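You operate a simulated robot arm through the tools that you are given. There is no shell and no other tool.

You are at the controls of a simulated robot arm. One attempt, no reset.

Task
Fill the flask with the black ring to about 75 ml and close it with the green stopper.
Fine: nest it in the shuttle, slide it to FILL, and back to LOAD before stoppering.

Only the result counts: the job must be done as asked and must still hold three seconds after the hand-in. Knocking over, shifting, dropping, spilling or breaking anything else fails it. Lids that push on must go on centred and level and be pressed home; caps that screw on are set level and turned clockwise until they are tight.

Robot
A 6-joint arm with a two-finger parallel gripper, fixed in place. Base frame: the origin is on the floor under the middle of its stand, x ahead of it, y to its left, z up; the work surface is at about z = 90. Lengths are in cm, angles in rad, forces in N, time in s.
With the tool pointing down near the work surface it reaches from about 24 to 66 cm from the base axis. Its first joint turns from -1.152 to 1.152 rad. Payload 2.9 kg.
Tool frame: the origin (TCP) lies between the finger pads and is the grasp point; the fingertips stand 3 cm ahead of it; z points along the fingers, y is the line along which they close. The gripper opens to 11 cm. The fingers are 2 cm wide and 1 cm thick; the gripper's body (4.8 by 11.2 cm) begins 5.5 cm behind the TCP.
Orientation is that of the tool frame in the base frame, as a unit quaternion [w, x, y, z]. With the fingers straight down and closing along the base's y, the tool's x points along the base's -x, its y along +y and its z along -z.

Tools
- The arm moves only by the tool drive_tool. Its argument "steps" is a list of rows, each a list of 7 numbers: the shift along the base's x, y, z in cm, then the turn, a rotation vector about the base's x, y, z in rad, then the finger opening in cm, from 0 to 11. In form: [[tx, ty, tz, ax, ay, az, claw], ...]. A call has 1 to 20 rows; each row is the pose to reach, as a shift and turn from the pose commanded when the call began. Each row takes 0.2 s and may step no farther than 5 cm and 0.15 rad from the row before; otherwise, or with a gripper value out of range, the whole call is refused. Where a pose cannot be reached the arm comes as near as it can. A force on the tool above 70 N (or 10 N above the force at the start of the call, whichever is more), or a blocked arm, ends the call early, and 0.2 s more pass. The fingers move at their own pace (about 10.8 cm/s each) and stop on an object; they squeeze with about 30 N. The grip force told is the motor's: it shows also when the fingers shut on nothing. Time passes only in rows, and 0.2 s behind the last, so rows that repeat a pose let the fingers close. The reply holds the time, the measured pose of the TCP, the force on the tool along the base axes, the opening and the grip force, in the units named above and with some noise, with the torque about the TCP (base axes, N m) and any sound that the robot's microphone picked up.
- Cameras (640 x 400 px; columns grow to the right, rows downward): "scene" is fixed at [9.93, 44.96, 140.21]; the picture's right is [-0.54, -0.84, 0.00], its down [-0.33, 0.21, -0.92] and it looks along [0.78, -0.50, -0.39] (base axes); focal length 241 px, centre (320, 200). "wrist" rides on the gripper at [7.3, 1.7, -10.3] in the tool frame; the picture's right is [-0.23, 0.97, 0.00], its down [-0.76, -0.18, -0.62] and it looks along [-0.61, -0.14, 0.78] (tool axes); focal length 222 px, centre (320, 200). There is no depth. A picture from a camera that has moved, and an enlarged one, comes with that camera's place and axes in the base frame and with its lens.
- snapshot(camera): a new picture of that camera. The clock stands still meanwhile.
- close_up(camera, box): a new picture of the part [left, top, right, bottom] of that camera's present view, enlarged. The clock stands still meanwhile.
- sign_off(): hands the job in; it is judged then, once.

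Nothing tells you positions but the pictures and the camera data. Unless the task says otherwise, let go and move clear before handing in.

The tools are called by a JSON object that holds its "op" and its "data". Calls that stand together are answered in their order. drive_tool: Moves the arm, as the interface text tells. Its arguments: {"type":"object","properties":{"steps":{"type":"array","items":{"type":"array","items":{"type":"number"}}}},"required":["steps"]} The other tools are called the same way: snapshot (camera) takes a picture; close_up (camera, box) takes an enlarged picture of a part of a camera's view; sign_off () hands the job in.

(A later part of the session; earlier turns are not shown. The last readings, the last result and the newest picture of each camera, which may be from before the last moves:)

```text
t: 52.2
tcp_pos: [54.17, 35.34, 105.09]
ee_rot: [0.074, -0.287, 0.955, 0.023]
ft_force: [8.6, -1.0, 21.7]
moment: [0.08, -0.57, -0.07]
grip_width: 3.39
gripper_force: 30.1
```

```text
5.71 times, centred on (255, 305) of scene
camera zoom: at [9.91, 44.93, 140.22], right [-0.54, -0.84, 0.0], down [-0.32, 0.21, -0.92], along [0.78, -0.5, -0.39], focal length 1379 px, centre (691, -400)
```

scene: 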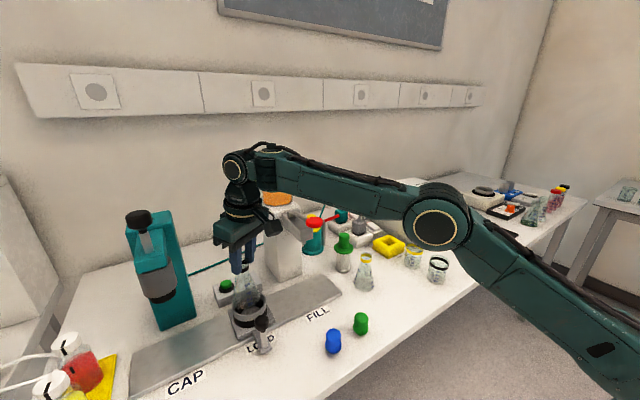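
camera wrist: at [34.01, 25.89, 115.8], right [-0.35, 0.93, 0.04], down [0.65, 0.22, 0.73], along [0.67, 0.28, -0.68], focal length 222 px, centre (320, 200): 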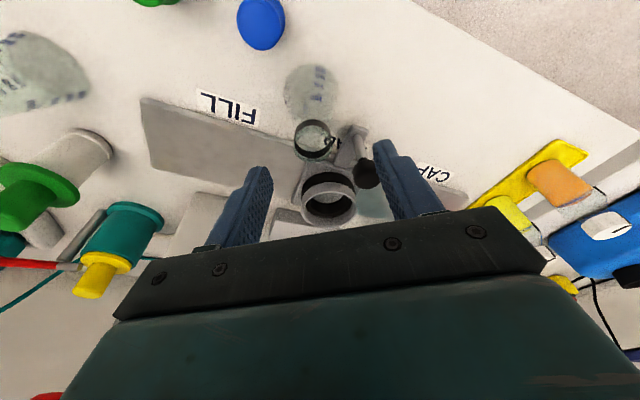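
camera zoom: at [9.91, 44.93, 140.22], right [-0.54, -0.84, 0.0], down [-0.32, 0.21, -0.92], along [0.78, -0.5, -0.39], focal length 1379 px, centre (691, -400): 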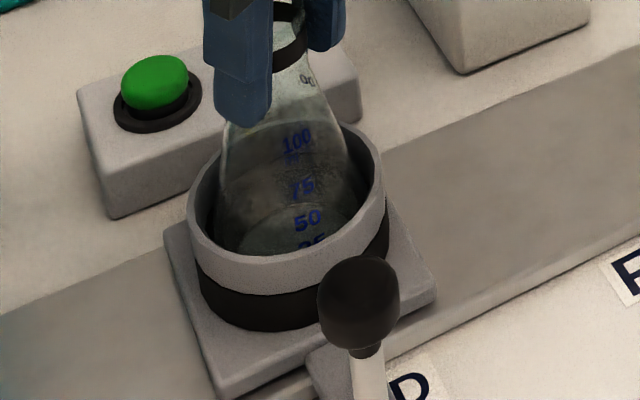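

The contact now looks like a flat seat: the nest has a black ring seat about 1 cm below the rim, so the flask is standing in it. I'll relieve the load and open the fingers a little, then check that it stands level.

{"op": "drive_tool", "data": {"steps": [[0.1, 0.03, 0.1, 0, 0, 0, 1], [0.1, 0.03, 0.15, 0, 0, 0, 3.6], [0.1, 0.03, 0.15, 0, 0, 0, 4.2], [0.1, 0.03, 0.15, 0, 0, 0, 5], [0.1, 0.03, 0.15, 0, 0, 0, 5]]}}

{"op": "close_up", "data": {"camera": "scene", "box": [210, 240, 300, 330]}}

{"op": "close_up", "data": {"camera": "wrist", "box": [200, 20, 440, 230]}}

```text
t: 53.4
tcp_pos: [54.13, 35.35, 104.93]
ee_rot: [0.072, -0.288, 0.955, 0.023]
ft_force: [0.4, 0.1, -0.1]
moment: [0.01, -0.02, 0.0]
grip_width: 5.0
gripper_force: 0.1
```

```text
4.44 times, centred on (255, 285) of scene
camera zoom: at [9.93, 44.96, 140.21], right [-0.54, -0.84, 0.0], down [-0.33, 0.21, -0.92], along [0.78, -0.5, -0.39], focal length 1072 px, centre (609, -178)
```

zoom: 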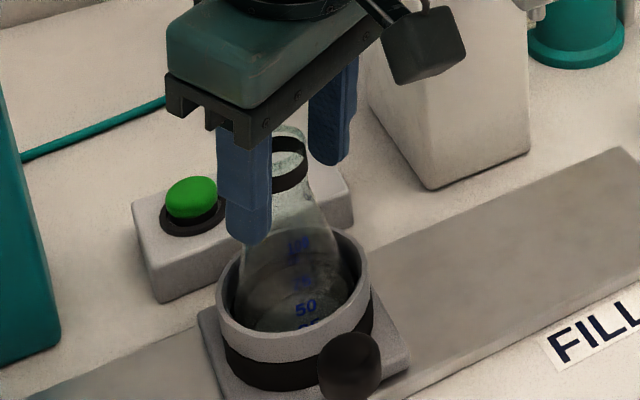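

```text
1.90 times, centred on (320, 125) of wrist
camera zoom: at [45.96, 31.98, 114.08], right [-0.35, 0.94, 0.04], down [0.65, 0.22, 0.73], along [0.67, 0.28, -0.68], focal length 423 px, centre (320, 343)
```

zoom: 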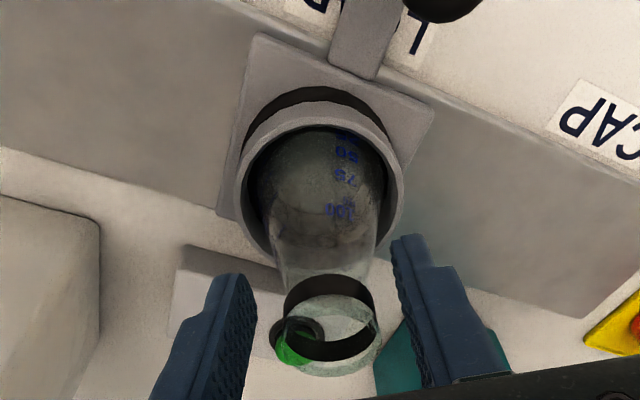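

The flask stands free in the nest with no load on the tool. I'll raise the gripper clear and inspect how it sits.

{"op": "drive_tool", "data": {"steps": [[0, 0, 0, 0, 0, 0, 6.5], [0, 0, 1.5, 0, 0, 0, 6.5], [0, 0, 3, 0, 0, 0, 6.5], [-0.5, -0.3, 5, 0, 0, 0, 6.5], [-2.5, -1.5, 6.5, 0, 0, 0, 6.5], [-5, -3, 7.5, 0, 0, 0, 6.5], [-7, -4.2, 8, 0, 0, 0, 6.5]]}}

{"op": "snapshot", "data": {"camera": "wrist"}}

{"op": "close_up", "data": {"camera": "scene", "box": [210, 250, 290, 330]}}

```text
t: 55.0
tcp_pos: [47.06, 31.32, 113.05]
ee_rot: [0.071, -0.289, 0.954, 0.023]
ft_force: [-0.1, -0.7, -0.1]
moment: [0.0, -0.01, 0.02]
grip_width: 6.52
gripper_force: 0.1
```

```text
taken
camera wrist: at [38.88, 27.88, 122.1], right [-0.35, 0.94, 0.04], down [0.65, 0.22, 0.73], along [0.67, 0.28, -0.68], focal length 222 px, centre (320, 200)
```

wrist: 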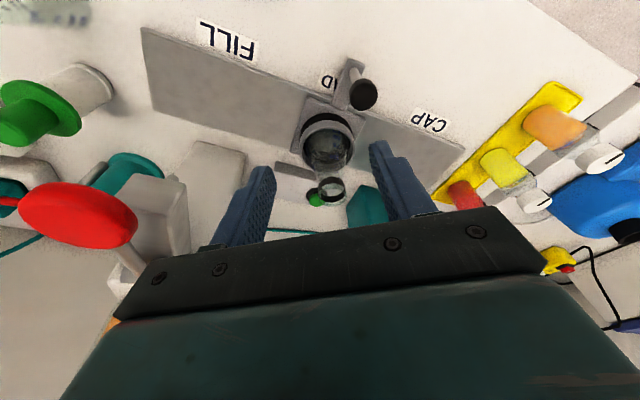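

```text
5.00 times, centred on (250, 290) of scene
camera zoom: at [9.93, 44.96, 140.21], right [-0.54, -0.84, 0.0], down [-0.33, 0.21, -0.92], along [0.78, -0.5, -0.39], focal length 1207 px, centre (670, -250)
```

zoom: 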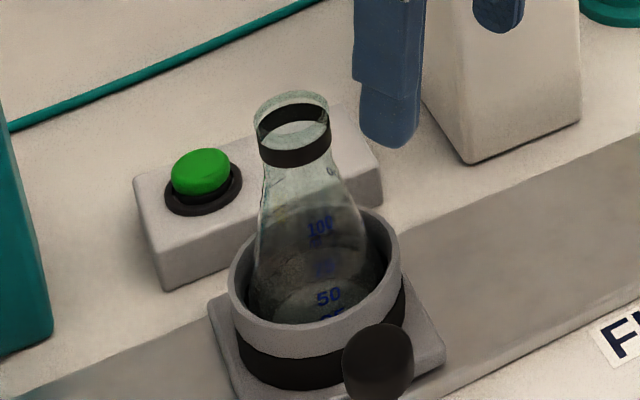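

{"op": "close_up", "data": {"camera": "wrist", "box": [270, 80, 390, 220]}}

{"op": "close_up", "data": {"camera": "wrist", "box": [0, 130, 240, 280]}}

```text
2.86 times, centred on (330, 150) of wrist
camera zoom: at [38.88, 27.88, 122.1], right [-0.35, 0.94, 0.04], down [0.65, 0.22, 0.73], along [0.67, 0.28, -0.68], focal length 635 px, centre (291, 343)
```

zoom: 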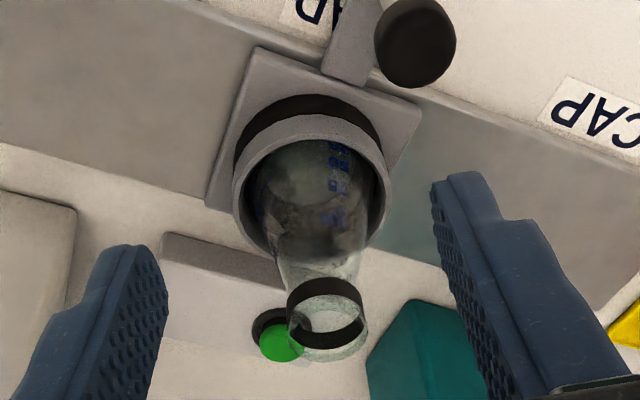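

```text
2.67 times, centred on (120, 205) of wrist
camera zoom: at [38.88, 27.88, 122.1], right [-0.35, 0.94, 0.04], down [0.65, 0.22, 0.73], along [0.67, 0.28, -0.68], focal length 592 px, centre (853, 187)
```

zoom: 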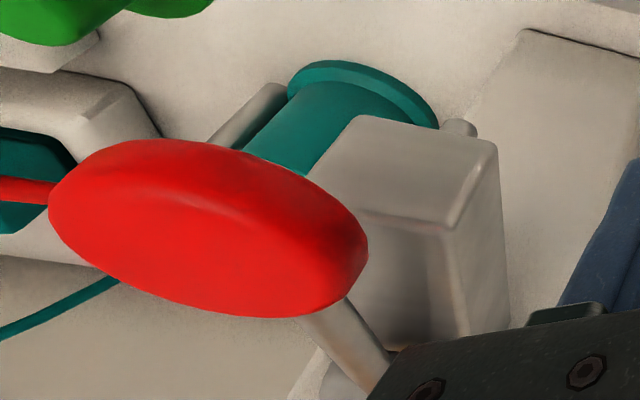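

The flask sits well in the nest at about (54.45, 35.7), rim near z 105. Next is the shuttle's knob near (45.3, 35.9, 99.3); I'll tilt further so the upper gripper stays clear of the red paddle when I'm at FILL.

{"op": "drive_tool", "data": {"steps": [[-1, 0.5, 0, 0.0276, -0.0417, 0, 6.5], [-2, 1.5, 0, 0.055, -0.083, 0, 6.5], [-2.2, 3, 0, 0.0828, -0.125, 0, 6.5], [-2.2, 4.4, -1, 0.0828, -0.125, 0, 6.5], [-2.2, 4.4, -3, 0.0828, -0.125, 0, 6.5]]}}

{"op": "drive_tool", "data": {"steps": [[0, 0, 0, 0, 0, -0.145, 6.5], [0, 0, -2, 0, 0, -0.145, 6.5], [0, 0, -2, 0, 0, -0.145, 6.5]]}}

{"op": "snapshot", "data": {"camera": "wrist"}}

{"op": "snapshot", "data": {"camera": "scene"}}

```text
t: 56.2
tcp_pos: [44.82, 35.62, 109.92]
ee_rot: [0.144, -0.286, 0.946, 0.045]
ft_force: [0.0, -0.2, 0.1]
moment: [0.01, 0.05, -0.01]
grip_width: 6.49
gripper_force: 0.2
```

```text
t: 57.0
tcp_pos: [44.91, 35.64, 107.85]
ee_rot: [0.147, -0.217, 0.965, 0.035]
ft_force: [0.1, -0.5, -0.2]
moment: [0.0, 0.01, 0.0]
grip_width: 6.47
gripper_force: 0.1
```

```text
taken
camera wrist: at [35.17, 32.9, 115.58], right [-0.22, 0.97, 0.07], down [0.57, 0.07, 0.82], along [0.79, 0.22, -0.57], focal length 222 px, centre (320, 200)
```

wrist: 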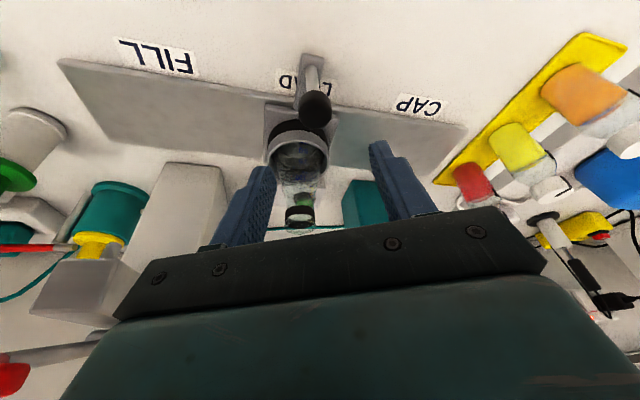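

```text
taken
```

scene: 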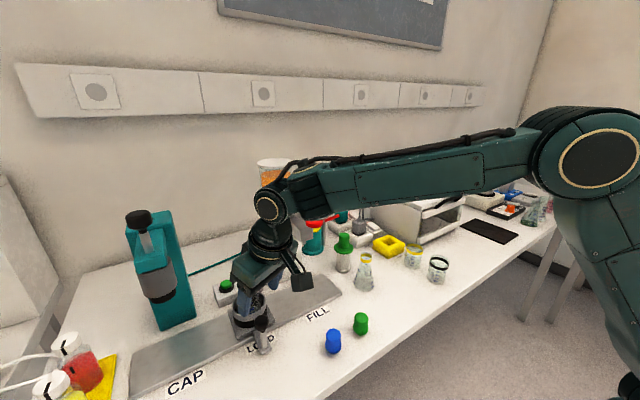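

{"op": "close_up", "data": {"camera": "wrist", "box": [250, 50, 390, 150]}}

{"op": "close_up", "data": {"camera": "scene", "box": [220, 280, 320, 360]}}

```text
4.00 times, centred on (320, 100) of wrist
camera zoom: at [35.17, 32.9, 115.58], right [-0.22, 0.97, 0.07], down [0.57, 0.07, 0.82], along [0.79, 0.22, -0.57], focal length 888 px, centre (320, 600)
```

zoom: 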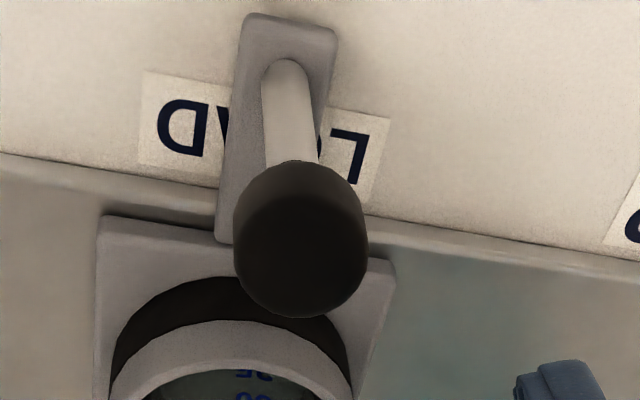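

```text
5.00 times, centred on (270, 320) of scene
camera zoom: at [9.93, 44.96, 140.21], right [-0.54, -0.84, 0.0], down [-0.33, 0.21, -0.92], along [0.78, -0.5, -0.39], focal length 1207 px, centre (570, -400)
```

zoom: 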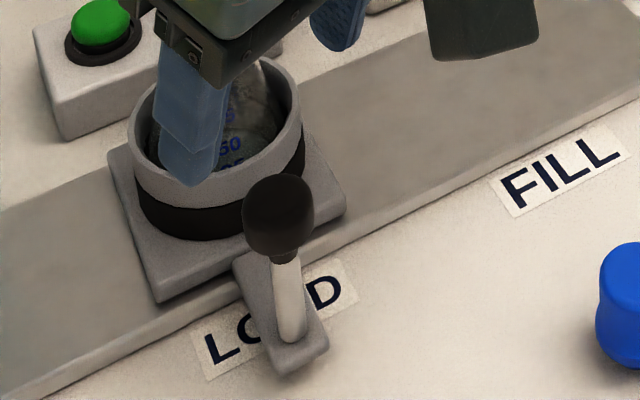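

The knob's centre triangulates to about (45.5, 35.95, 99.0), 2.7 cm wide. I'll descend around it with open fingers.

{"op": "drive_tool", "data": {"steps": [[0.57, 0.32, -1, 0, 0, 0, 6.5], [0.57, 0.32, -4, 0, 0, 0, 6.5], [0.57, 0.32, -7, 0, 0, 0, 6.5], [0.57, 0.32, -8.8, 0, 0, 0, 6.5], [0.57, 0.32, -8.8, 0, 0, 0, 6.5]]}}

{"op": "close_up", "data": {"camera": "wrist", "box": [200, 80, 440, 230]}}

{"op": "close_up", "data": {"camera": "scene", "box": [210, 260, 310, 360]}}

```text
t: 58.2
tcp_pos: [45.53, 35.85, 99.22]
ee_rot: [0.147, -0.218, 0.964, 0.035]
ft_force: [0.4, 0.3, -0.6]
moment: [-0.01, 0.0, -0.03]
grip_width: 6.51
gripper_force: 0.1
```

```text
2.67 times, centred on (320, 155) of wrist
camera zoom: at [35.75, 33.12, 106.81], right [-0.22, 0.97, 0.07], down [0.57, 0.07, 0.82], along [0.79, 0.22, -0.57], focal length 592 px, centre (320, 320)
```

zoom: 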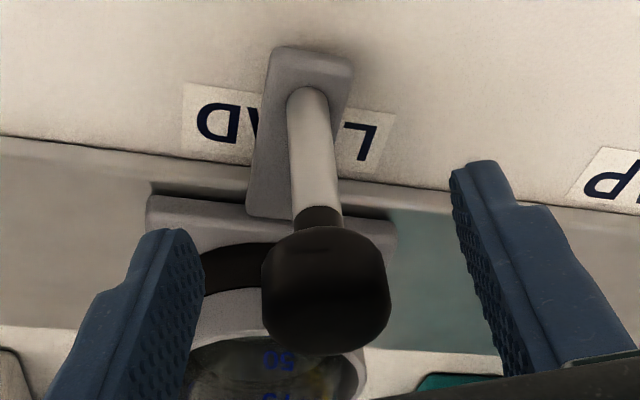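

```text
4.00 times, centred on (260, 310) of scene
camera zoom: at [9.93, 44.96, 140.21], right [-0.54, -0.84, 0.0], down [-0.33, 0.21, -0.92], along [0.78, -0.5, -0.39], focal length 965 px, centre (560, -240)
```

zoom: 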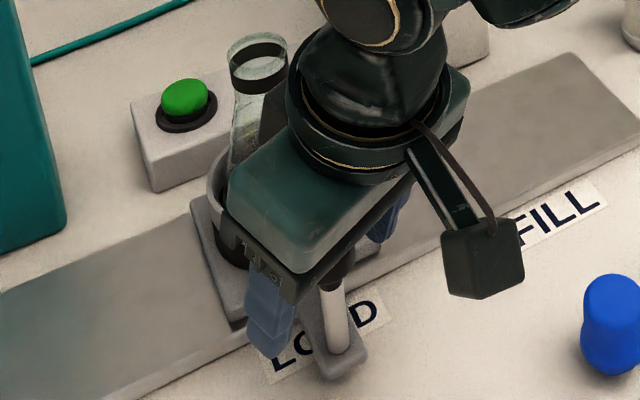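

The knob is exactly between the fingers. I'll close on it.

{"op": "drive_tool", "data": {"steps": [[0, 0, 0, 0, 0, 0, 4.5], [0, 0, 0, 0, 0, 0, 3], [0, 0, 0, 0, 0, 0, 1.5], [0, 0, 0, 0, 0, 0, 1.5], [0, 0, 0, 0, 0, 0, 1.5]]}}

```text
t: 59.4
tcp_pos: [45.56, 35.81, 99.14]
ee_rot: [0.146, -0.216, 0.965, 0.035]
ft_force: [-2.7, 0.8, -1.1]
moment: [-0.23, -0.37, 0.08]
grip_width: 2.78
gripper_force: 45.1
```

Knob gripped (2.78 cm). I'll slide gently toward FILL, a short test first.

{"op": "drive_tool", "data": {"steps": [[0, -0.2, 0, 0, 0, 0, 1.5], [0, -0.5, 0, 0, 0, 0, 1.5], [0, -1, 0, 0, 0, 0, 1.5]]}}

{"op": "close_up", "data": {"camera": "scene", "box": [210, 250, 330, 350]}}

```text
t: 60.2
tcp_pos: [45.52, 34.98, 99.21]
ee_rot: [0.145, -0.216, 0.965, 0.033]
ft_force: [-1.8, 0.9, -9.8]
moment: [0.07, -1.03, 0.12]
grip_width: 2.76
gripper_force: 44.4
```

```text
4.00 times, centred on (270, 300) of scene
camera zoom: at [9.93, 44.97, 140.2], right [-0.54, -0.84, 0.0], down [-0.33, 0.21, -0.92], along [0.78, -0.5, -0.39], focal length 965 px, centre (520, -200)
```

zoom: 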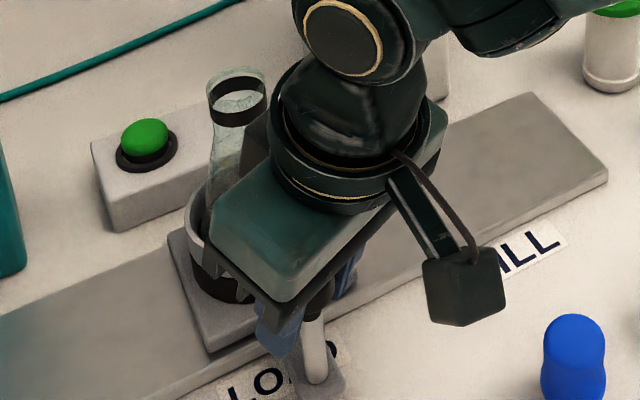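

The shuttle follows smoothly. I'll continue at a slow pace to near FILL.

{"op": "drive_tool", "data": {"steps": [[0, -0.6, 0, 0, 0, 0, 1.5], [0, -1.3, 0, 0, 0, 0, 1.5], [0, -2, 0, 0, 0, 0, 1.5], [0, -2.8, 0, 0, 0, 0, 1.5], [0, -3.6, 0, 0, 0, 0, 1.5], [0, -4.4, 0, 0, 0, 0, 1.5], [0, -5.2, 0, 0, 0, 0, 1.5], [0, -6, 0, 0, 0, 0, 1.5], [0, -6.8, 0, 0, 0, 0, 1.5], [0, -7.6, 0, 0, 0, 0, 1.5], [0, -8.4, 0, 0, 0, 0, 1.5], [0, -9.2, 0, 0, 0, 0, 1.5], [0, -10, 0, 0, 0, 0, 1.5], [0, -10.6, 0, 0, 0, 0, 1.5], [0, -11, 0, 0, 0, 0, 1.5]]}}

{"op": "snapshot", "data": {"camera": "scene"}}

{"op": "close_up", "data": {"camera": "scene", "box": [230, 190, 350, 310]}}

{"op": "snapshot", "data": {"camera": "wrist"}}

```text
t: 63.4
tcp_pos: [45.54, 23.84, 99.07]
ee_rot: [0.146, -0.217, 0.965, 0.033]
ft_force: [0.5, 0.9, -14.0]
moment: [-0.92, 0.97, -0.11]
grip_width: 2.8
gripper_force: 44.8
```

```text
taken
```

scene: 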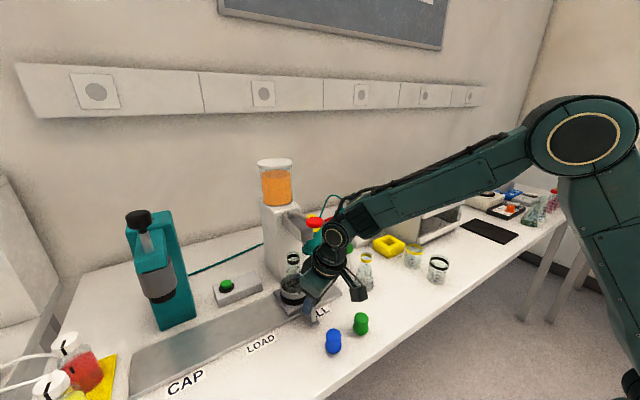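

```text
3.33 times, centred on (290, 250) of scene
camera zoom: at [9.95, 44.98, 140.2], right [-0.54, -0.84, 0.0], down [-0.33, 0.21, -0.92], along [0.78, -0.5, -0.39], focal length 804 px, centre (420, 33)
```

zoom: 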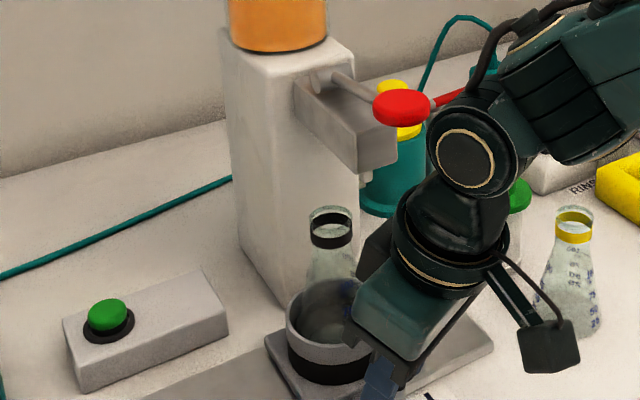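

```text
taken
camera wrist: at [35.72, 21.21, 106.87], right [-0.22, 0.97, 0.07], down [0.57, 0.07, 0.82], along [0.79, 0.22, -0.57], focal length 222 px, centre (320, 200)
```

wrist: 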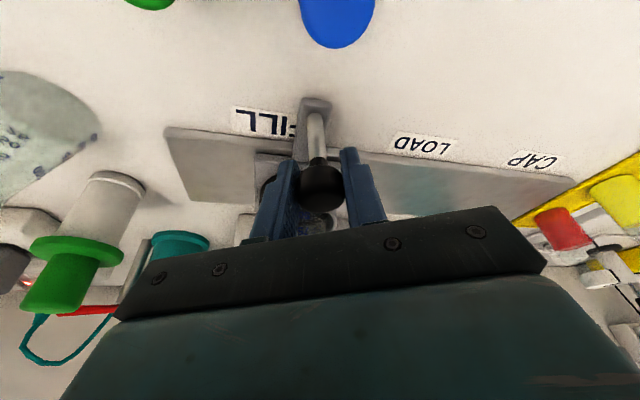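

{"op": "drive_tool", "data": {"steps": [[0, -0.5, 0, 0, 0, 0, 1.5], [0, -1, 0, 0, 0, 0, 1.5], [0, -1.5, 0, 0, 0, 0, 1.5], [0, -2, 0, 0, 0, 0, 1.5], [0, -2.4, 0, 0, 0, 0, 1.5]]}}

{"op": "close_up", "data": {"camera": "scene", "box": [250, 190, 350, 310]}}

{"op": "snapshot", "data": {"camera": "wrist"}}

```text
t: 64.6
tcp_pos: [45.42, 21.52, 99.03]
ee_rot: [0.145, -0.217, 0.965, 0.033]
ft_force: [-7.3, -0.8, -18.3]
moment: [0.0, -0.86, 0.24]
grip_width: 2.77
gripper_force: 44.7
```

```text
3.33 times, centred on (300, 250) of scene
camera zoom: at [9.93, 44.97, 140.2], right [-0.54, -0.84, 0.0], down [-0.33, 0.21, -0.92], along [0.78, -0.5, -0.39], focal length 804 px, centre (387, 33)
```

zoom: 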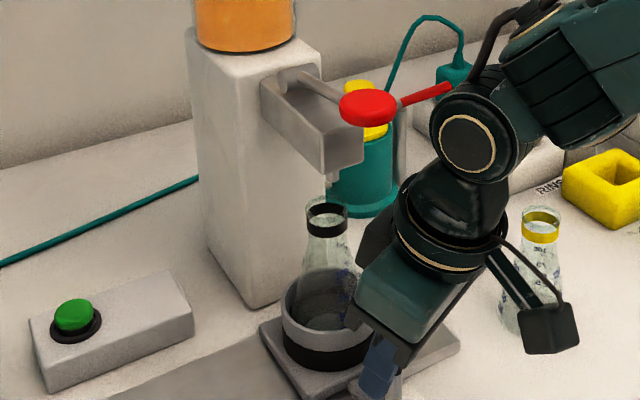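

```text
taken
camera wrist: at [35.74, 18.75, 106.89], right [-0.22, 0.97, 0.07], down [0.57, 0.07, 0.82], along [0.79, 0.22, -0.57], focal length 222 px, centre (320, 200)
```

wrist: 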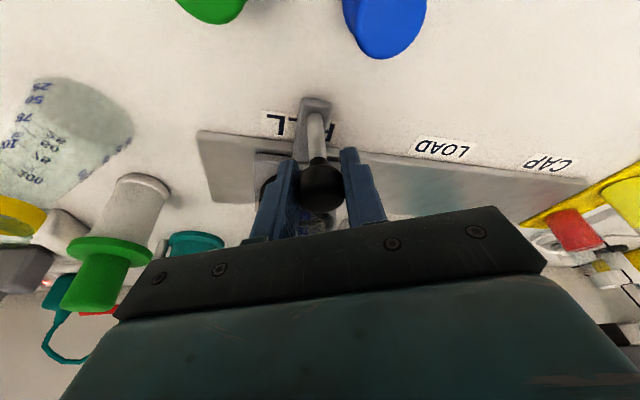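

The spout is almost over the flask's mouth; by the scene view about 0.5–0.65 cm remain. I'll finish the slide and check.

{"op": "drive_tool", "data": {"steps": [[0, -0.2, 0, 0, 0, 0, 1.5], [0, -0.4, 0, 0, 0, 0, 1.5], [0, -0.6, 0, 0, 0, 0, 1.5], [0, -0.6, 0, 0, 0, 0, 1.5]]}}

{"op": "close_up", "data": {"camera": "scene", "box": [280, 210, 340, 280]}}

{"op": "close_up", "data": {"camera": "wrist", "box": [230, 80, 470, 230]}}

```text
t: 65.6
tcp_pos: [45.43, 20.88, 99.37]
ee_rot: [0.145, -0.217, 0.965, 0.035]
ft_force: [-7.5, 1.8, -20.7]
moment: [-0.36, -0.15, -0.19]
grip_width: 2.75
gripper_force: 44.9
```

```text
5.71 times, centred on (310, 245) of scene
camera zoom: at [9.94, 44.98, 140.2], right [-0.54, -0.84, 0.0], down [-0.33, 0.21, -0.92], along [0.78, -0.5, -0.39], focal length 1379 px, centre (377, -57)
```

zoom: 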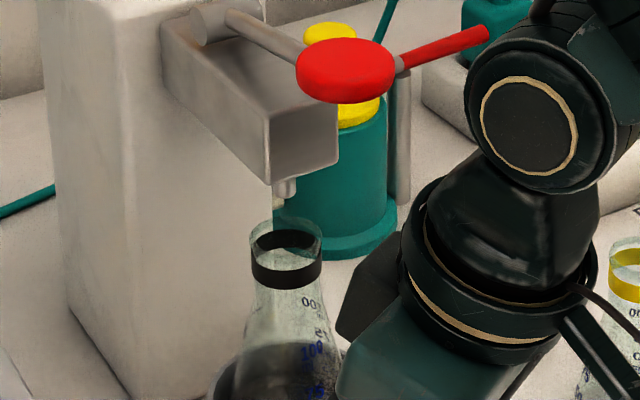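

```text
2.67 times, centred on (350, 155) of wrist
camera zoom: at [35.75, 18.18, 106.9], right [-0.22, 0.97, 0.07], down [0.57, 0.07, 0.82], along [0.79, 0.22, -0.57], focal length 592 px, centre (240, 320)
```

zoom: 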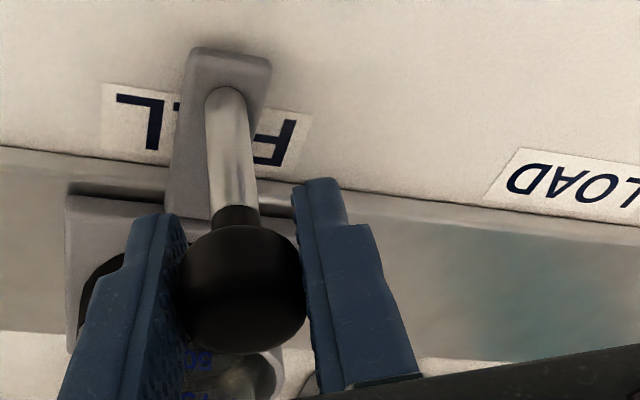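

The nozzle lines up with the flask's mouth and the handle sits on the FILL label just as it did at LOAD. I'll let go of the knob and rise clear.

{"op": "drive_tool", "data": {"steps": [[0, 0, 0, 0, 0, 0, 4], [0, 0, 0, 0, 0, 0, 6.5], [0, 0, 0, 0, 0, 0, 6.5], [0, 0, 2, 0, 0, 0, 6.5], [0, 0, 4.5, 0, 0, 0, 6.5], [-3, -0.5, 6.5, 0, 0, 0, 6.5], [-6, -1, 9, 0, 0, 0, 6.5], [-8, -1, 12, 0, 0, 0, 6.5]]}}

{"op": "close_up", "data": {"camera": "scene", "box": [260, 190, 360, 310]}}

{"op": "snapshot", "data": {"camera": "wrist"}}

```text
t: 67.4
tcp_pos: [37.29, 19.98, 111.28]
ee_rot: [0.146, -0.216, 0.965, 0.034]
ft_force: [0.0, 0.1, -0.1]
moment: [0.0, -0.02, -0.03]
grip_width: 6.52
gripper_force: 0.0
```

```text
3.33 times, centred on (310, 250) of scene
camera zoom: at [9.93, 44.96, 140.21], right [-0.54, -0.84, 0.0], down [-0.33, 0.21, -0.92], along [0.78, -0.5, -0.39], focal length 804 px, centre (353, 33)
```

zoom: 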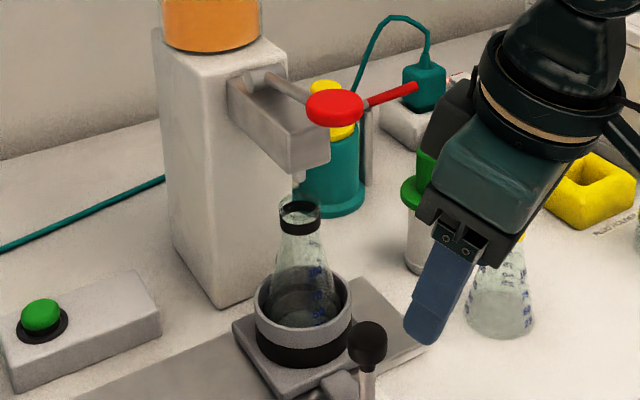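

```text
taken
camera wrist: at [27.62, 17.28, 119.03], right [-0.22, 0.97, 0.07], down [0.57, 0.07, 0.82], along [0.79, 0.22, -0.57], focal length 222 px, centre (320, 200)
```

wrist: 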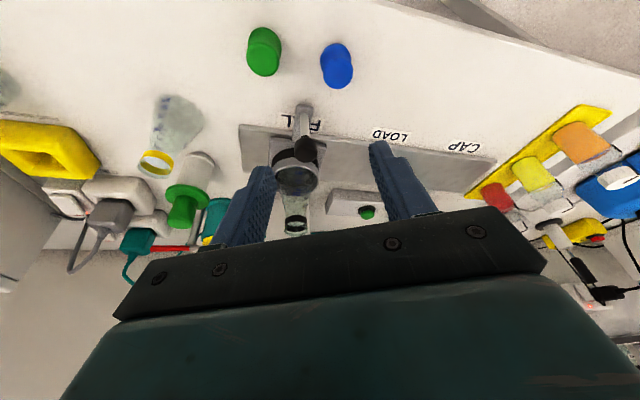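

The shuttle is at FILL with the flask under the nozzle. Next I'll go above the red paddle (about 49.3, 21.1, 115.5) with closed fingers pointing straight down.

{"op": "drive_tool", "data": {"steps": [[0, 0.3, 4, -0.0426, 0.0905, 0, 3], [0, 0.6, 8, -0.0852, 0.181, 0, 0], [0, 1, 12, -0.1278, 0.2714, 0, 0], [4, 1.1, 12.5, -0.1278, 0.2714, 0, 0], [8, 1.1, 12.5, -0.1278, 0.2714, 0, 0], [12, 1.1, 12.5, -0.1278, 0.2714, 0, 0], [12, 1.1, 12.5, -0.1278, 0.2714, 0, 0]]}}

{"op": "snapshot", "data": {"camera": "wrist"}}

{"op": "close_up", "data": {"camera": "scene", "box": [260, 150, 380, 270]}}

```text
t: 69.0
tcp_pos: [49.55, 21.16, 123.69]
ee_rot: [0.0, -0.219, 0.976, 0.002]
ft_force: [-0.3, 0.1, 0.5]
moment: [-0.04, 0.02, -0.01]
grip_width: 0.0
gripper_force: 29.7
```

```text
taken
camera wrist: at [42.28, 19.57, 134.08], right [-0.21, 0.98, 0.0], down [0.77, 0.16, 0.62], along [0.61, 0.13, -0.78], focal length 222 px, centre (320, 200)
```

wrist: 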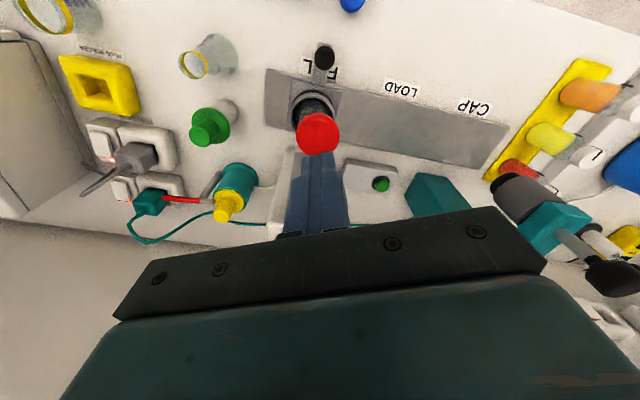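

```text
3.33 times, centred on (320, 210) of scene
camera zoom: at [9.93, 44.96, 140.21], right [-0.54, -0.84, 0.0], down [-0.33, 0.21, -0.92], along [0.78, -0.5, -0.39], focal length 804 px, centre (320, 167)
```

zoom: 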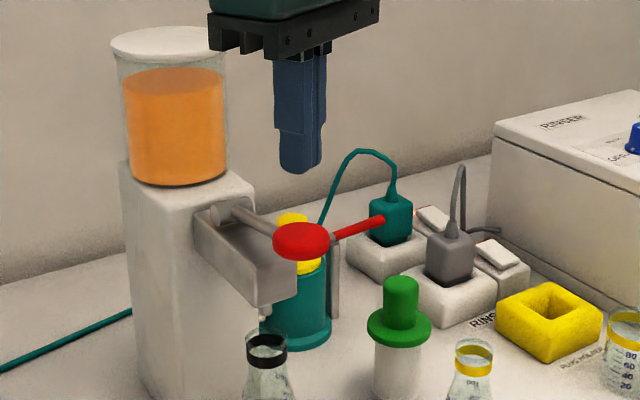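

The paddle lies right under the closed fingertips, offset about (−0.2, −0.2). I'll correct and come down to just above it.

{"op": "drive_tool", "data": {"steps": [[-0.2, -0.2, -2, 0, 0, 0, 0], [-0.2, -0.2, -3.8, 0, 0, 0, 0], [-0.2, -0.2, -3.8, 0, 0, 0, 0]]}}

{"op": "close_up", "data": {"camera": "scene", "box": [270, 170, 350, 250]}}

{"op": "close_up", "data": {"camera": "scene", "box": [270, 240, 340, 310]}}

```text
t: 69.8
tcp_pos: [49.39, 20.76, 119.73]
ee_rot: [0.0, -0.219, 0.976, 0.002]
ft_force: [0.2, -0.9, 0.1]
moment: [-0.01, 0.01, -0.02]
grip_width: 0.0
gripper_force: 29.9
```

```text
5.00 times, centred on (310, 210) of scene
camera zoom: at [9.93, 44.96, 140.21], right [-0.54, -0.84, 0.0], down [-0.33, 0.21, -0.92], along [0.78, -0.5, -0.39], focal length 1207 px, centre (370, 150)
```

zoom: 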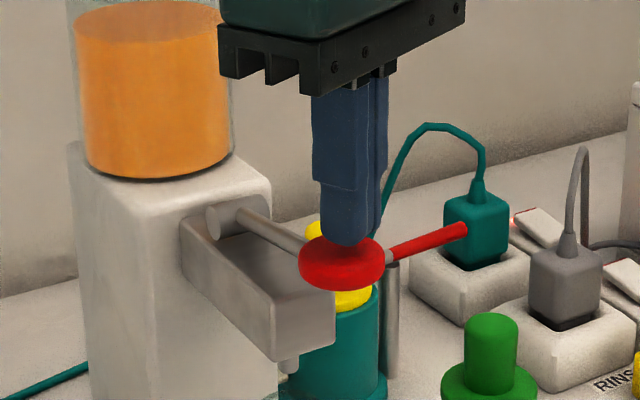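

```text
5.71 times, centred on (305, 275) of scene
camera zoom: at [9.93, 44.96, 140.21], right [-0.54, -0.84, 0.0], down [-0.33, 0.21, -0.92], along [0.78, -0.5, -0.39], focal length 1379 px, centre (406, -229)
```

zoom: 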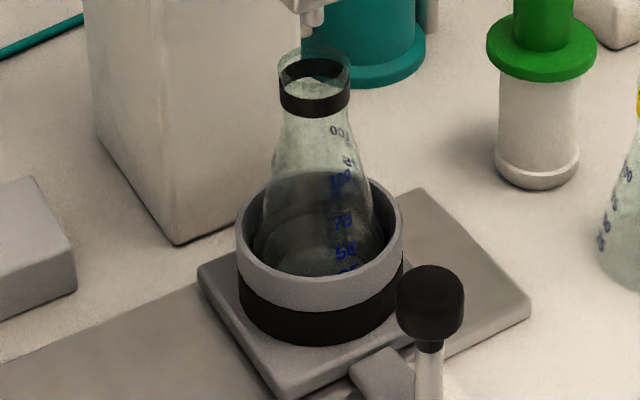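

Fingertips are just touching the paddle. I'll press down a little at a time, checking force and the nozzle after each step.

{"op": "drive_tool", "data": {"steps": [[0, 0, -0.5, 0, 0, 0, 0]]}}

{"op": "close_up", "data": {"camera": "scene", "box": [270, 200, 350, 300]}}

```text
t: 70.2
tcp_pos: [49.29, 20.78, 119.48]
ee_rot: [0.0, -0.219, 0.976, 0.001]
ft_force: [0.1, -0.3, -0.8]
moment: [0.0, 0.01, 0.02]
grip_width: 0.01
gripper_force: 29.7
```

```text
4.00 times, centred on (310, 250) of scene
camera zoom: at [9.93, 44.96, 140.21], right [-0.54, -0.84, 0.0], down [-0.33, 0.21, -0.92], along [0.78, -0.5, -0.39], focal length 965 px, centre (360, 0)
```

zoom: 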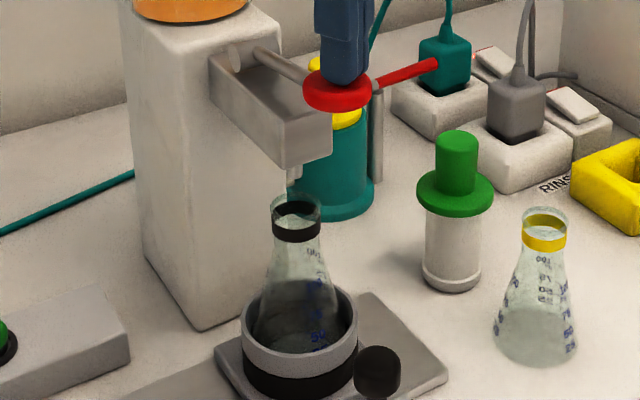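

{"op": "drive_tool", "data": {"steps": [[0, 0, -0.4, 0, 0, 0, 0]]}}

{"op": "drive_tool", "data": {"steps": [[0, 0, -0.3, 0, 0, 0, 0]]}}

{"op": "close_up", "data": {"camera": "scene", "box": [270, 200, 350, 300]}}

```text
t: 70.6
tcp_pos: [49.54, 20.82, 118.96]
ee_rot: [0.0, -0.219, 0.976, 0.002]
ft_force: [0.2, 0.1, 0.4]
moment: [-0.02, -0.01, -0.01]
grip_width: 0.01
gripper_force: 30.1
```

```text
t: 71.0
tcp_pos: [49.35, 20.77, 118.8]
ee_rot: [0.0, -0.219, 0.976, 0.002]
ft_force: [0.1, 0.1, 1.0]
moment: [0.0, 0.02, -0.03]
grip_width: 0.01
gripper_force: 29.7
```

```text
4.00 times, centred on (310, 250) of scene
camera zoom: at [9.92, 44.96, 140.21], right [-0.54, -0.84, 0.0], down [-0.33, 0.21, -0.92], along [0.78, -0.5, -0.39], focal length 965 px, centre (360, 0)
```

zoom: 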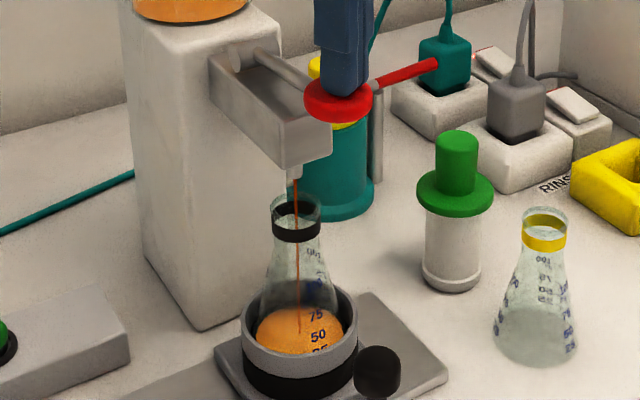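

Liquid is flowing. I'll look closely at the level now, while the clock stands still.

{"op": "close_up", "data": {"camera": "scene", "box": [285, 245, 335, 305]}}

{"op": "snapshot", "data": {"camera": "wrist"}}

```text
6.67 times, centred on (310, 275) of scene
camera zoom: at [9.92, 44.96, 140.21], right [-0.54, -0.84, 0.0], down [-0.33, 0.21, -0.92], along [0.78, -0.5, -0.39], focal length 1609 px, centre (387, -300)
```

zoom: 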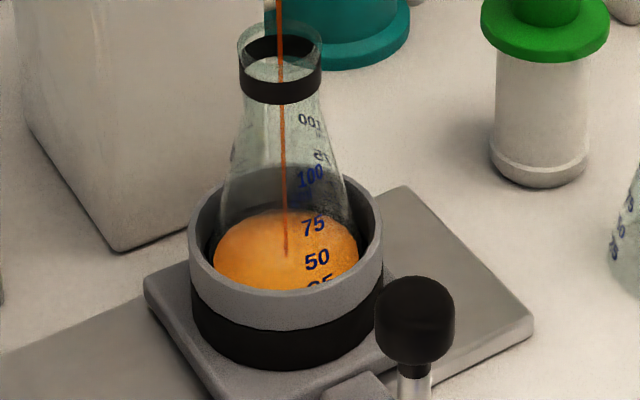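

```text
taken
camera wrist: at [42.07, 19.25, 129.02], right [-0.21, 0.98, 0.0], down [0.76, 0.16, 0.62], along [0.61, 0.13, -0.78], focal length 222 px, centre (320, 200)
```

wrist: 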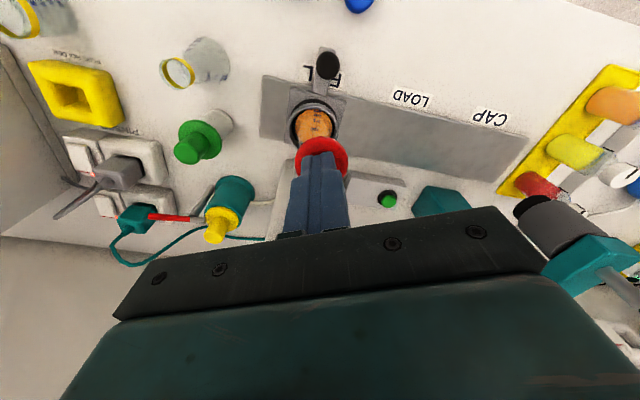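

The surface is low in the flask, roughly 15–20 ml by my estimate. I'll hold for one short step and look again to learn the flow rate.

{"op": "drive_tool", "data": {"steps": [[0, 0, 0, 0, 0, 0, 0]]}}

{"op": "close_up", "data": {"camera": "scene", "box": [285, 245, 335, 305]}}

```text
t: 71.4
tcp_pos: [49.35, 20.8, 118.71]
ee_rot: [0.0, -0.22, 0.976, 0.002]
ft_force: [0.0, -0.6, 1.1]
moment: [0.0, 0.03, 0.02]
grip_width: 0.0
gripper_force: 29.7
```

```text
6.67 times, centred on (310, 275) of scene
camera zoom: at [9.92, 44.96, 140.21], right [-0.54, -0.84, 0.0], down [-0.33, 0.21, -0.92], along [0.78, -0.5, -0.39], focal length 1609 px, centre (387, -300)
```

zoom: 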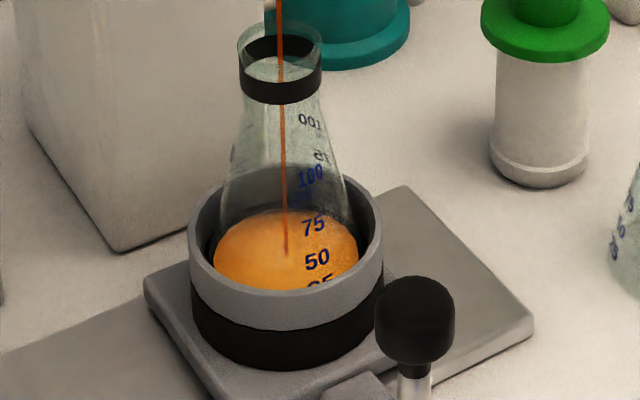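

Barely any change in 0.4 s, so the flow is slow. I'll hold for about 2 s and look again.

{"op": "drive_tool", "data": {"steps": [[0, 0, 0, 0, 0, 0, 0], [0, 0, 0, 0, 0, 0, 0], [0, 0, 0, 0, 0, 0, 0], [0, 0, 0, 0, 0, 0, 0], [0, 0, 0, 0, 0, 0, 0], [0, 0, 0, 0, 0, 0, 0], [0, 0, 0, 0, 0, 0, 0], [0, 0, 0, 0, 0, 0, 0], [0, 0, 0, 0, 0, 0, 0]]}}

{"op": "close_up", "data": {"camera": "scene", "box": [285, 245, 335, 305]}}

```text
t: 73.4
tcp_pos: [49.28, 20.62, 118.66]
ee_rot: [0.0, -0.219, 0.976, 0.001]
ft_force: [0.1, 0.9, 0.4]
moment: [-0.03, -0.01, 0.0]
grip_width: 0.01
gripper_force: 29.5
```

```text
6.67 times, centred on (310, 275) of scene
camera zoom: at [9.93, 44.96, 140.21], right [-0.54, -0.84, 0.0], down [-0.33, 0.21, -0.92], along [0.78, -0.5, -0.39], focal length 1609 px, centre (387, -300)
```

zoom: 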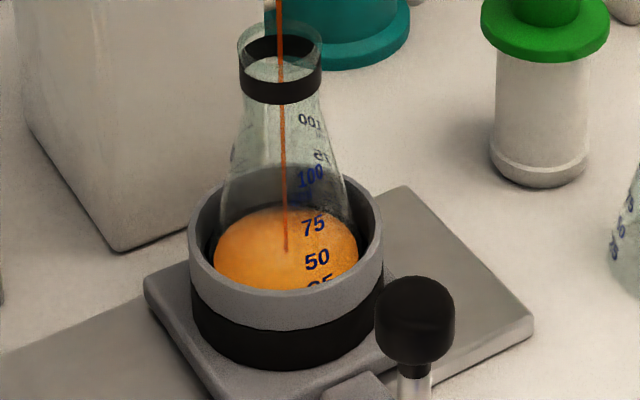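

The level rises about 0.2 cm in 2 s, i.e. some 2.5–3 ml/s. I'll hold for 4 s more and re-measure.

{"op": "drive_tool", "data": {"steps": [[0, 0, 0, 0, 0, 0, 0], [0, 0, 0, 0, 0, 0, 0], [0, 0, 0, 0, 0, 0, 0], [0, 0, 0, 0, 0, 0, 0], [0, 0, 0, 0, 0, 0, 0], [0, 0, 0, 0, 0, 0, 0], [0, 0, 0, 0, 0, 0, 0], [0, 0, 0, 0, 0, 0, 0], [0, 0, 0, 0, 0, 0, 0], [0, 0, 0, 0, 0, 0, 0], [0, 0, 0, 0, 0, 0, 0], [0, 0, 0, 0, 0, 0, 0], [0, 0, 0, 0, 0, 0, 0], [0, 0, 0, 0, 0, 0, 0], [0, 0, 0, 0, 0, 0, 0], [0, 0, 0, 0, 0, 0, 0], [0, 0, 0, 0, 0, 0, 0], [0, 0, 0, 0, 0, 0, 0], [0, 0, 0, 0, 0, 0, 0]]}}

{"op": "close_up", "data": {"camera": "scene", "box": [285, 245, 335, 305]}}

```text
t: 77.4
tcp_pos: [49.28, 20.8, 118.63]
ee_rot: [0.0, -0.22, 0.976, 0.002]
ft_force: [0.7, 0.3, 0.2]
moment: [-0.01, -0.05, 0.0]
grip_width: 0.01
gripper_force: 29.8
```

```text
6.67 times, centred on (310, 275) of scene
camera zoom: at [9.93, 44.96, 140.21], right [-0.54, -0.84, 0.0], down [-0.33, 0.21, -0.92], along [0.78, -0.5, -0.39], focal length 1609 px, centre (387, -300)
```

zoom: 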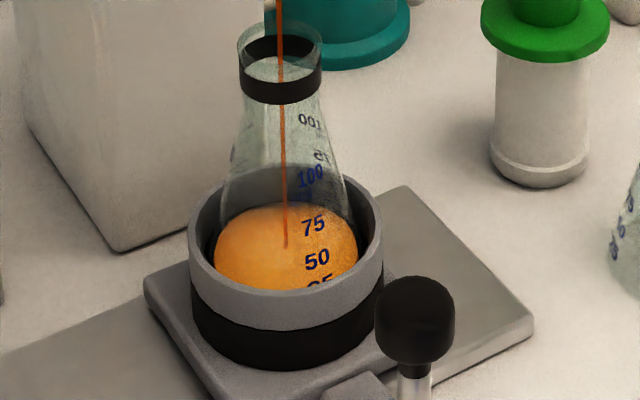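

The stream meets the surface at pixel row ~246 now (256 at the start), i.e. about 0.5 cm in 6 s, so roughly 2.2 ml/s and 14–15 ml so far. I'll keep holding.

{"op": "drive_tool", "data": {"steps": [[0, 0, 0, 0, 0, 0, 0], [0, 0, 0, 0, 0, 0, 0], [0, 0, 0, 0, 0, 0, 0], [0, 0, 0, 0, 0, 0, 0], [0, 0, 0, 0, 0, 0, 0], [0, 0, 0, 0, 0, 0, 0], [0, 0, 0, 0, 0, 0, 0], [0, 0, 0, 0, 0, 0, 0], [0, 0, 0, 0, 0, 0, 0], [0, 0, 0, 0, 0, 0, 0], [0, 0, 0, 0, 0, 0, 0], [0, 0, 0, 0, 0, 0, 0], [0, 0, 0, 0, 0, 0, 0], [0, 0, 0, 0, 0, 0, 0], [0, 0, 0, 0, 0, 0, 0], [0, 0, 0, 0, 0, 0, 0], [0, 0, 0, 0, 0, 0, 0], [0, 0, 0, 0, 0, 0, 0], [0, 0, 0, 0, 0, 0, 0], [0, 0, 0, 0, 0, 0, 0]]}}

{"op": "close_up", "data": {"camera": "scene", "box": [285, 245, 335, 305]}}

{"op": "close_up", "data": {"camera": "scene", "box": [250, 150, 350, 250]}}

```text
t: 81.6
tcp_pos: [49.44, 20.77, 118.82]
ee_rot: [0.0, -0.219, 0.976, 0.001]
ft_force: [-0.2, -0.7, 0.9]
moment: [0.0, 0.01, 0.02]
grip_width: 0.0
gripper_force: 29.8
```

```text
6.67 times, centred on (310, 275) of scene
camera zoom: at [9.93, 44.96, 140.21], right [-0.54, -0.84, 0.0], down [-0.33, 0.21, -0.92], along [0.78, -0.5, -0.39], focal length 1609 px, centre (387, -300)
```

zoom: 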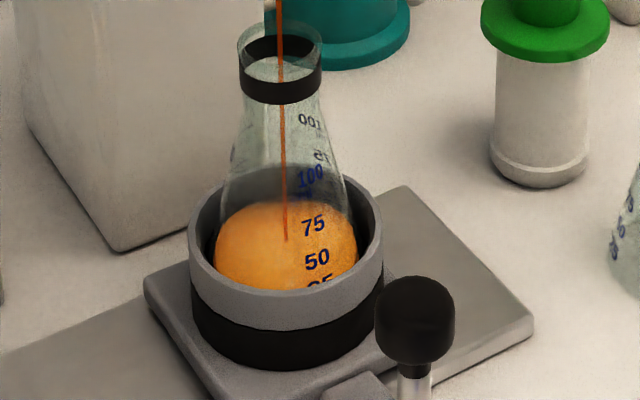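

```text
4.00 times, centred on (300, 200) of scene
camera zoom: at [9.93, 44.96, 140.21], right [-0.54, -0.84, 0.0], down [-0.33, 0.21, -0.92], along [0.78, -0.5, -0.39], focal length 965 px, centre (400, 200)
```

zoom: 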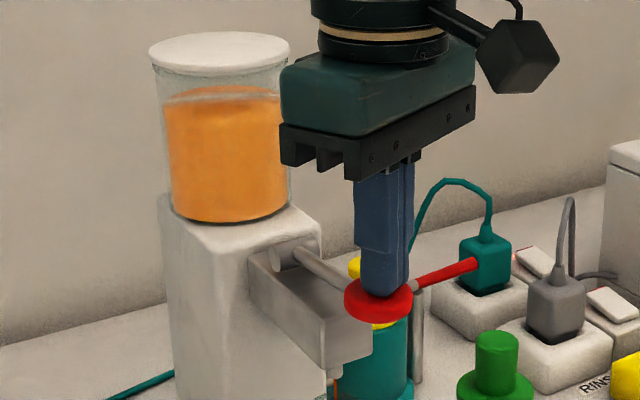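

The stream meets the surface at row ~240 and the front of the surface is about at the "25" mark, so ~25 ml after 10.8 s (≈2.3 ml/s). I'll keep going and check every ~8 s.

{"op": "drive_tool", "data": {"steps": [[0, 0, 0, 0, 0, 0, 0], [0, 0, 0, 0, 0, 0, 0], [0, 0, 0, 0, 0, 0, 0], [0, 0, 0, 0, 0, 0, 0], [0, 0, 0, 0, 0, 0, 0], [0, 0, 0, 0, 0, 0, 0], [0, 0, 0, 0, 0, 0, 0], [0, 0, 0, 0, 0, 0, 0], [0, 0, 0, 0, 0, 0, 0], [0, 0, 0, 0, 0, 0, 0], [0, 0, 0, 0, 0, 0, 0], [0, 0, 0, 0, 0, 0, 0], [0, 0, 0, 0, 0, 0, 0], [0, 0, 0, 0, 0, 0, 0], [0, 0, 0, 0, 0, 0, 0], [0, 0, 0, 0, 0, 0, 0], [0, 0, 0, 0, 0, 0, 0], [0, 0, 0, 0, 0, 0, 0], [0, 0, 0, 0, 0, 0, 0], [0, 0, 0, 0, 0, 0, 0]]}}

{"op": "drive_tool", "data": {"steps": [[0, 0, 0, 0, 0, 0, 0], [0, 0, 0, 0, 0, 0, 0], [0, 0, 0, 0, 0, 0, 0], [0, 0, 0, 0, 0, 0, 0], [0, 0, 0, 0, 0, 0, 0], [0, 0, 0, 0, 0, 0, 0], [0, 0, 0, 0, 0, 0, 0], [0, 0, 0, 0, 0, 0, 0], [0, 0, 0, 0, 0, 0, 0], [0, 0, 0, 0, 0, 0, 0], [0, 0, 0, 0, 0, 0, 0], [0, 0, 0, 0, 0, 0, 0], [0, 0, 0, 0, 0, 0, 0], [0, 0, 0, 0, 0, 0, 0], [0, 0, 0, 0, 0, 0, 0], [0, 0, 0, 0, 0, 0, 0], [0, 0, 0, 0, 0, 0, 0], [0, 0, 0, 0, 0, 0, 0], [0, 0, 0, 0, 0, 0, 0], [0, 0, 0, 0, 0, 0, 0]]}}

{"op": "close_up", "data": {"camera": "scene", "box": [285, 245, 335, 305]}}

```text
t: 85.8
tcp_pos: [49.43, 20.8, 118.76]
ee_rot: [0.0, -0.219, 0.976, 0.001]
ft_force: [0.3, 0.0, 0.2]
moment: [0.01, -0.03, -0.04]
grip_width: 0.02
gripper_force: 30.7
```

```text
t: 90.0
tcp_pos: [49.39, 20.86, 118.74]
ee_rot: [0.0, -0.22, 0.976, 0.003]
ft_force: [0.7, -0.5, 1.0]
moment: [-0.01, -0.01, 0.0]
grip_width: 0.0
gripper_force: 30.0
```

```text
6.67 times, centred on (310, 275) of scene
camera zoom: at [9.93, 44.96, 140.21], right [-0.54, -0.84, 0.0], down [-0.33, 0.21, -0.92], along [0.78, -0.5, -0.39], focal length 1609 px, centre (387, -300)
```

zoom: 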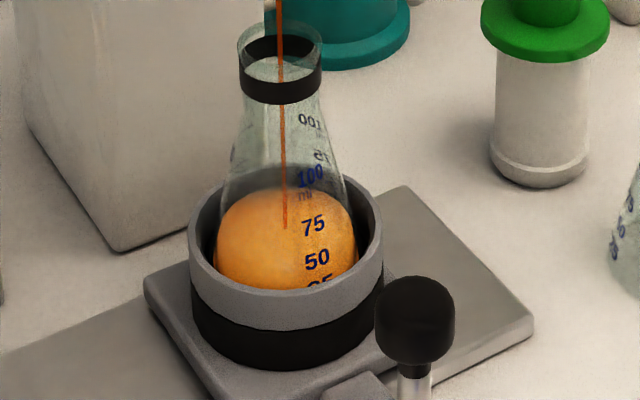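

Stream meets the surface at row ~228, about 40 ml. Another ~17 s should be needed; I'll hold 8.4 s and re-measure.

{"op": "drive_tool", "data": {"steps": [[0, 0, 0, 0, 0, 0, 0], [0, 0, 0, 0, 0, 0, 0], [0, 0, 0, 0, 0, 0, 0], [0, 0, 0, 0, 0, 0, 0], [0, 0, 0, 0, 0, 0, 0], [0, 0, 0, 0, 0, 0, 0], [0, 0, 0, 0, 0, 0, 0], [0, 0, 0, 0, 0, 0, 0], [0, 0, 0, 0, 0, 0, 0], [0, 0, 0, 0, 0, 0, 0], [0, 0, 0, 0, 0, 0, 0], [0, 0, 0, 0, 0, 0, 0], [0, 0, 0, 0, 0, 0, 0], [0, 0, 0, 0, 0, 0, 0], [0, 0, 0, 0, 0, 0, 0], [0, 0, 0, 0, 0, 0, 0], [0, 0, 0, 0, 0, 0, 0], [0, 0, 0, 0, 0, 0, 0], [0, 0, 0, 0, 0, 0, 0], [0, 0, 0, 0, 0, 0, 0]]}}

{"op": "drive_tool", "data": {"steps": [[0, 0, 0, 0, 0, 0, 0], [0, 0, 0, 0, 0, 0, 0], [0, 0, 0, 0, 0, 0, 0], [0, 0, 0, 0, 0, 0, 0], [0, 0, 0, 0, 0, 0, 0], [0, 0, 0, 0, 0, 0, 0], [0, 0, 0, 0, 0, 0, 0], [0, 0, 0, 0, 0, 0, 0], [0, 0, 0, 0, 0, 0, 0], [0, 0, 0, 0, 0, 0, 0], [0, 0, 0, 0, 0, 0, 0], [0, 0, 0, 0, 0, 0, 0], [0, 0, 0, 0, 0, 0, 0], [0, 0, 0, 0, 0, 0, 0], [0, 0, 0, 0, 0, 0, 0], [0, 0, 0, 0, 0, 0, 0], [0, 0, 0, 0, 0, 0, 0], [0, 0, 0, 0, 0, 0, 0], [0, 0, 0, 0, 0, 0, 0], [0, 0, 0, 0, 0, 0, 0]]}}

{"op": "close_up", "data": {"camera": "scene", "box": [285, 245, 335, 305]}}

```text
t: 94.2
tcp_pos: [49.36, 20.79, 118.63]
ee_rot: [0.001, -0.219, 0.976, 0.002]
ft_force: [-0.4, 0.8, 0.7]
moment: [-0.01, 0.01, 0.0]
grip_width: 0.01
gripper_force: 30.2
```

```text
t: 98.4
tcp_pos: [49.35, 20.84, 118.71]
ee_rot: [0.001, -0.219, 0.976, 0.002]
ft_force: [-0.7, 0.5, 0.0]
moment: [0.0, -0.01, -0.03]
grip_width: 0.02
gripper_force: 30.3
```

```text
6.67 times, centred on (310, 275) of scene
camera zoom: at [9.93, 44.96, 140.21], right [-0.54, -0.84, 0.0], down [-0.33, 0.21, -0.92], along [0.78, -0.5, -0.39], focal length 1609 px, centre (387, -300)
```

zoom: 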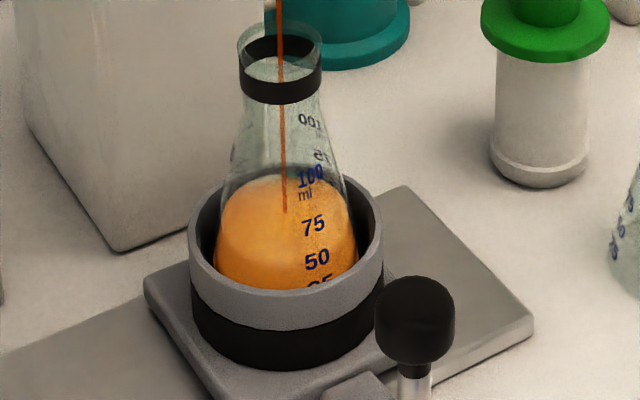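

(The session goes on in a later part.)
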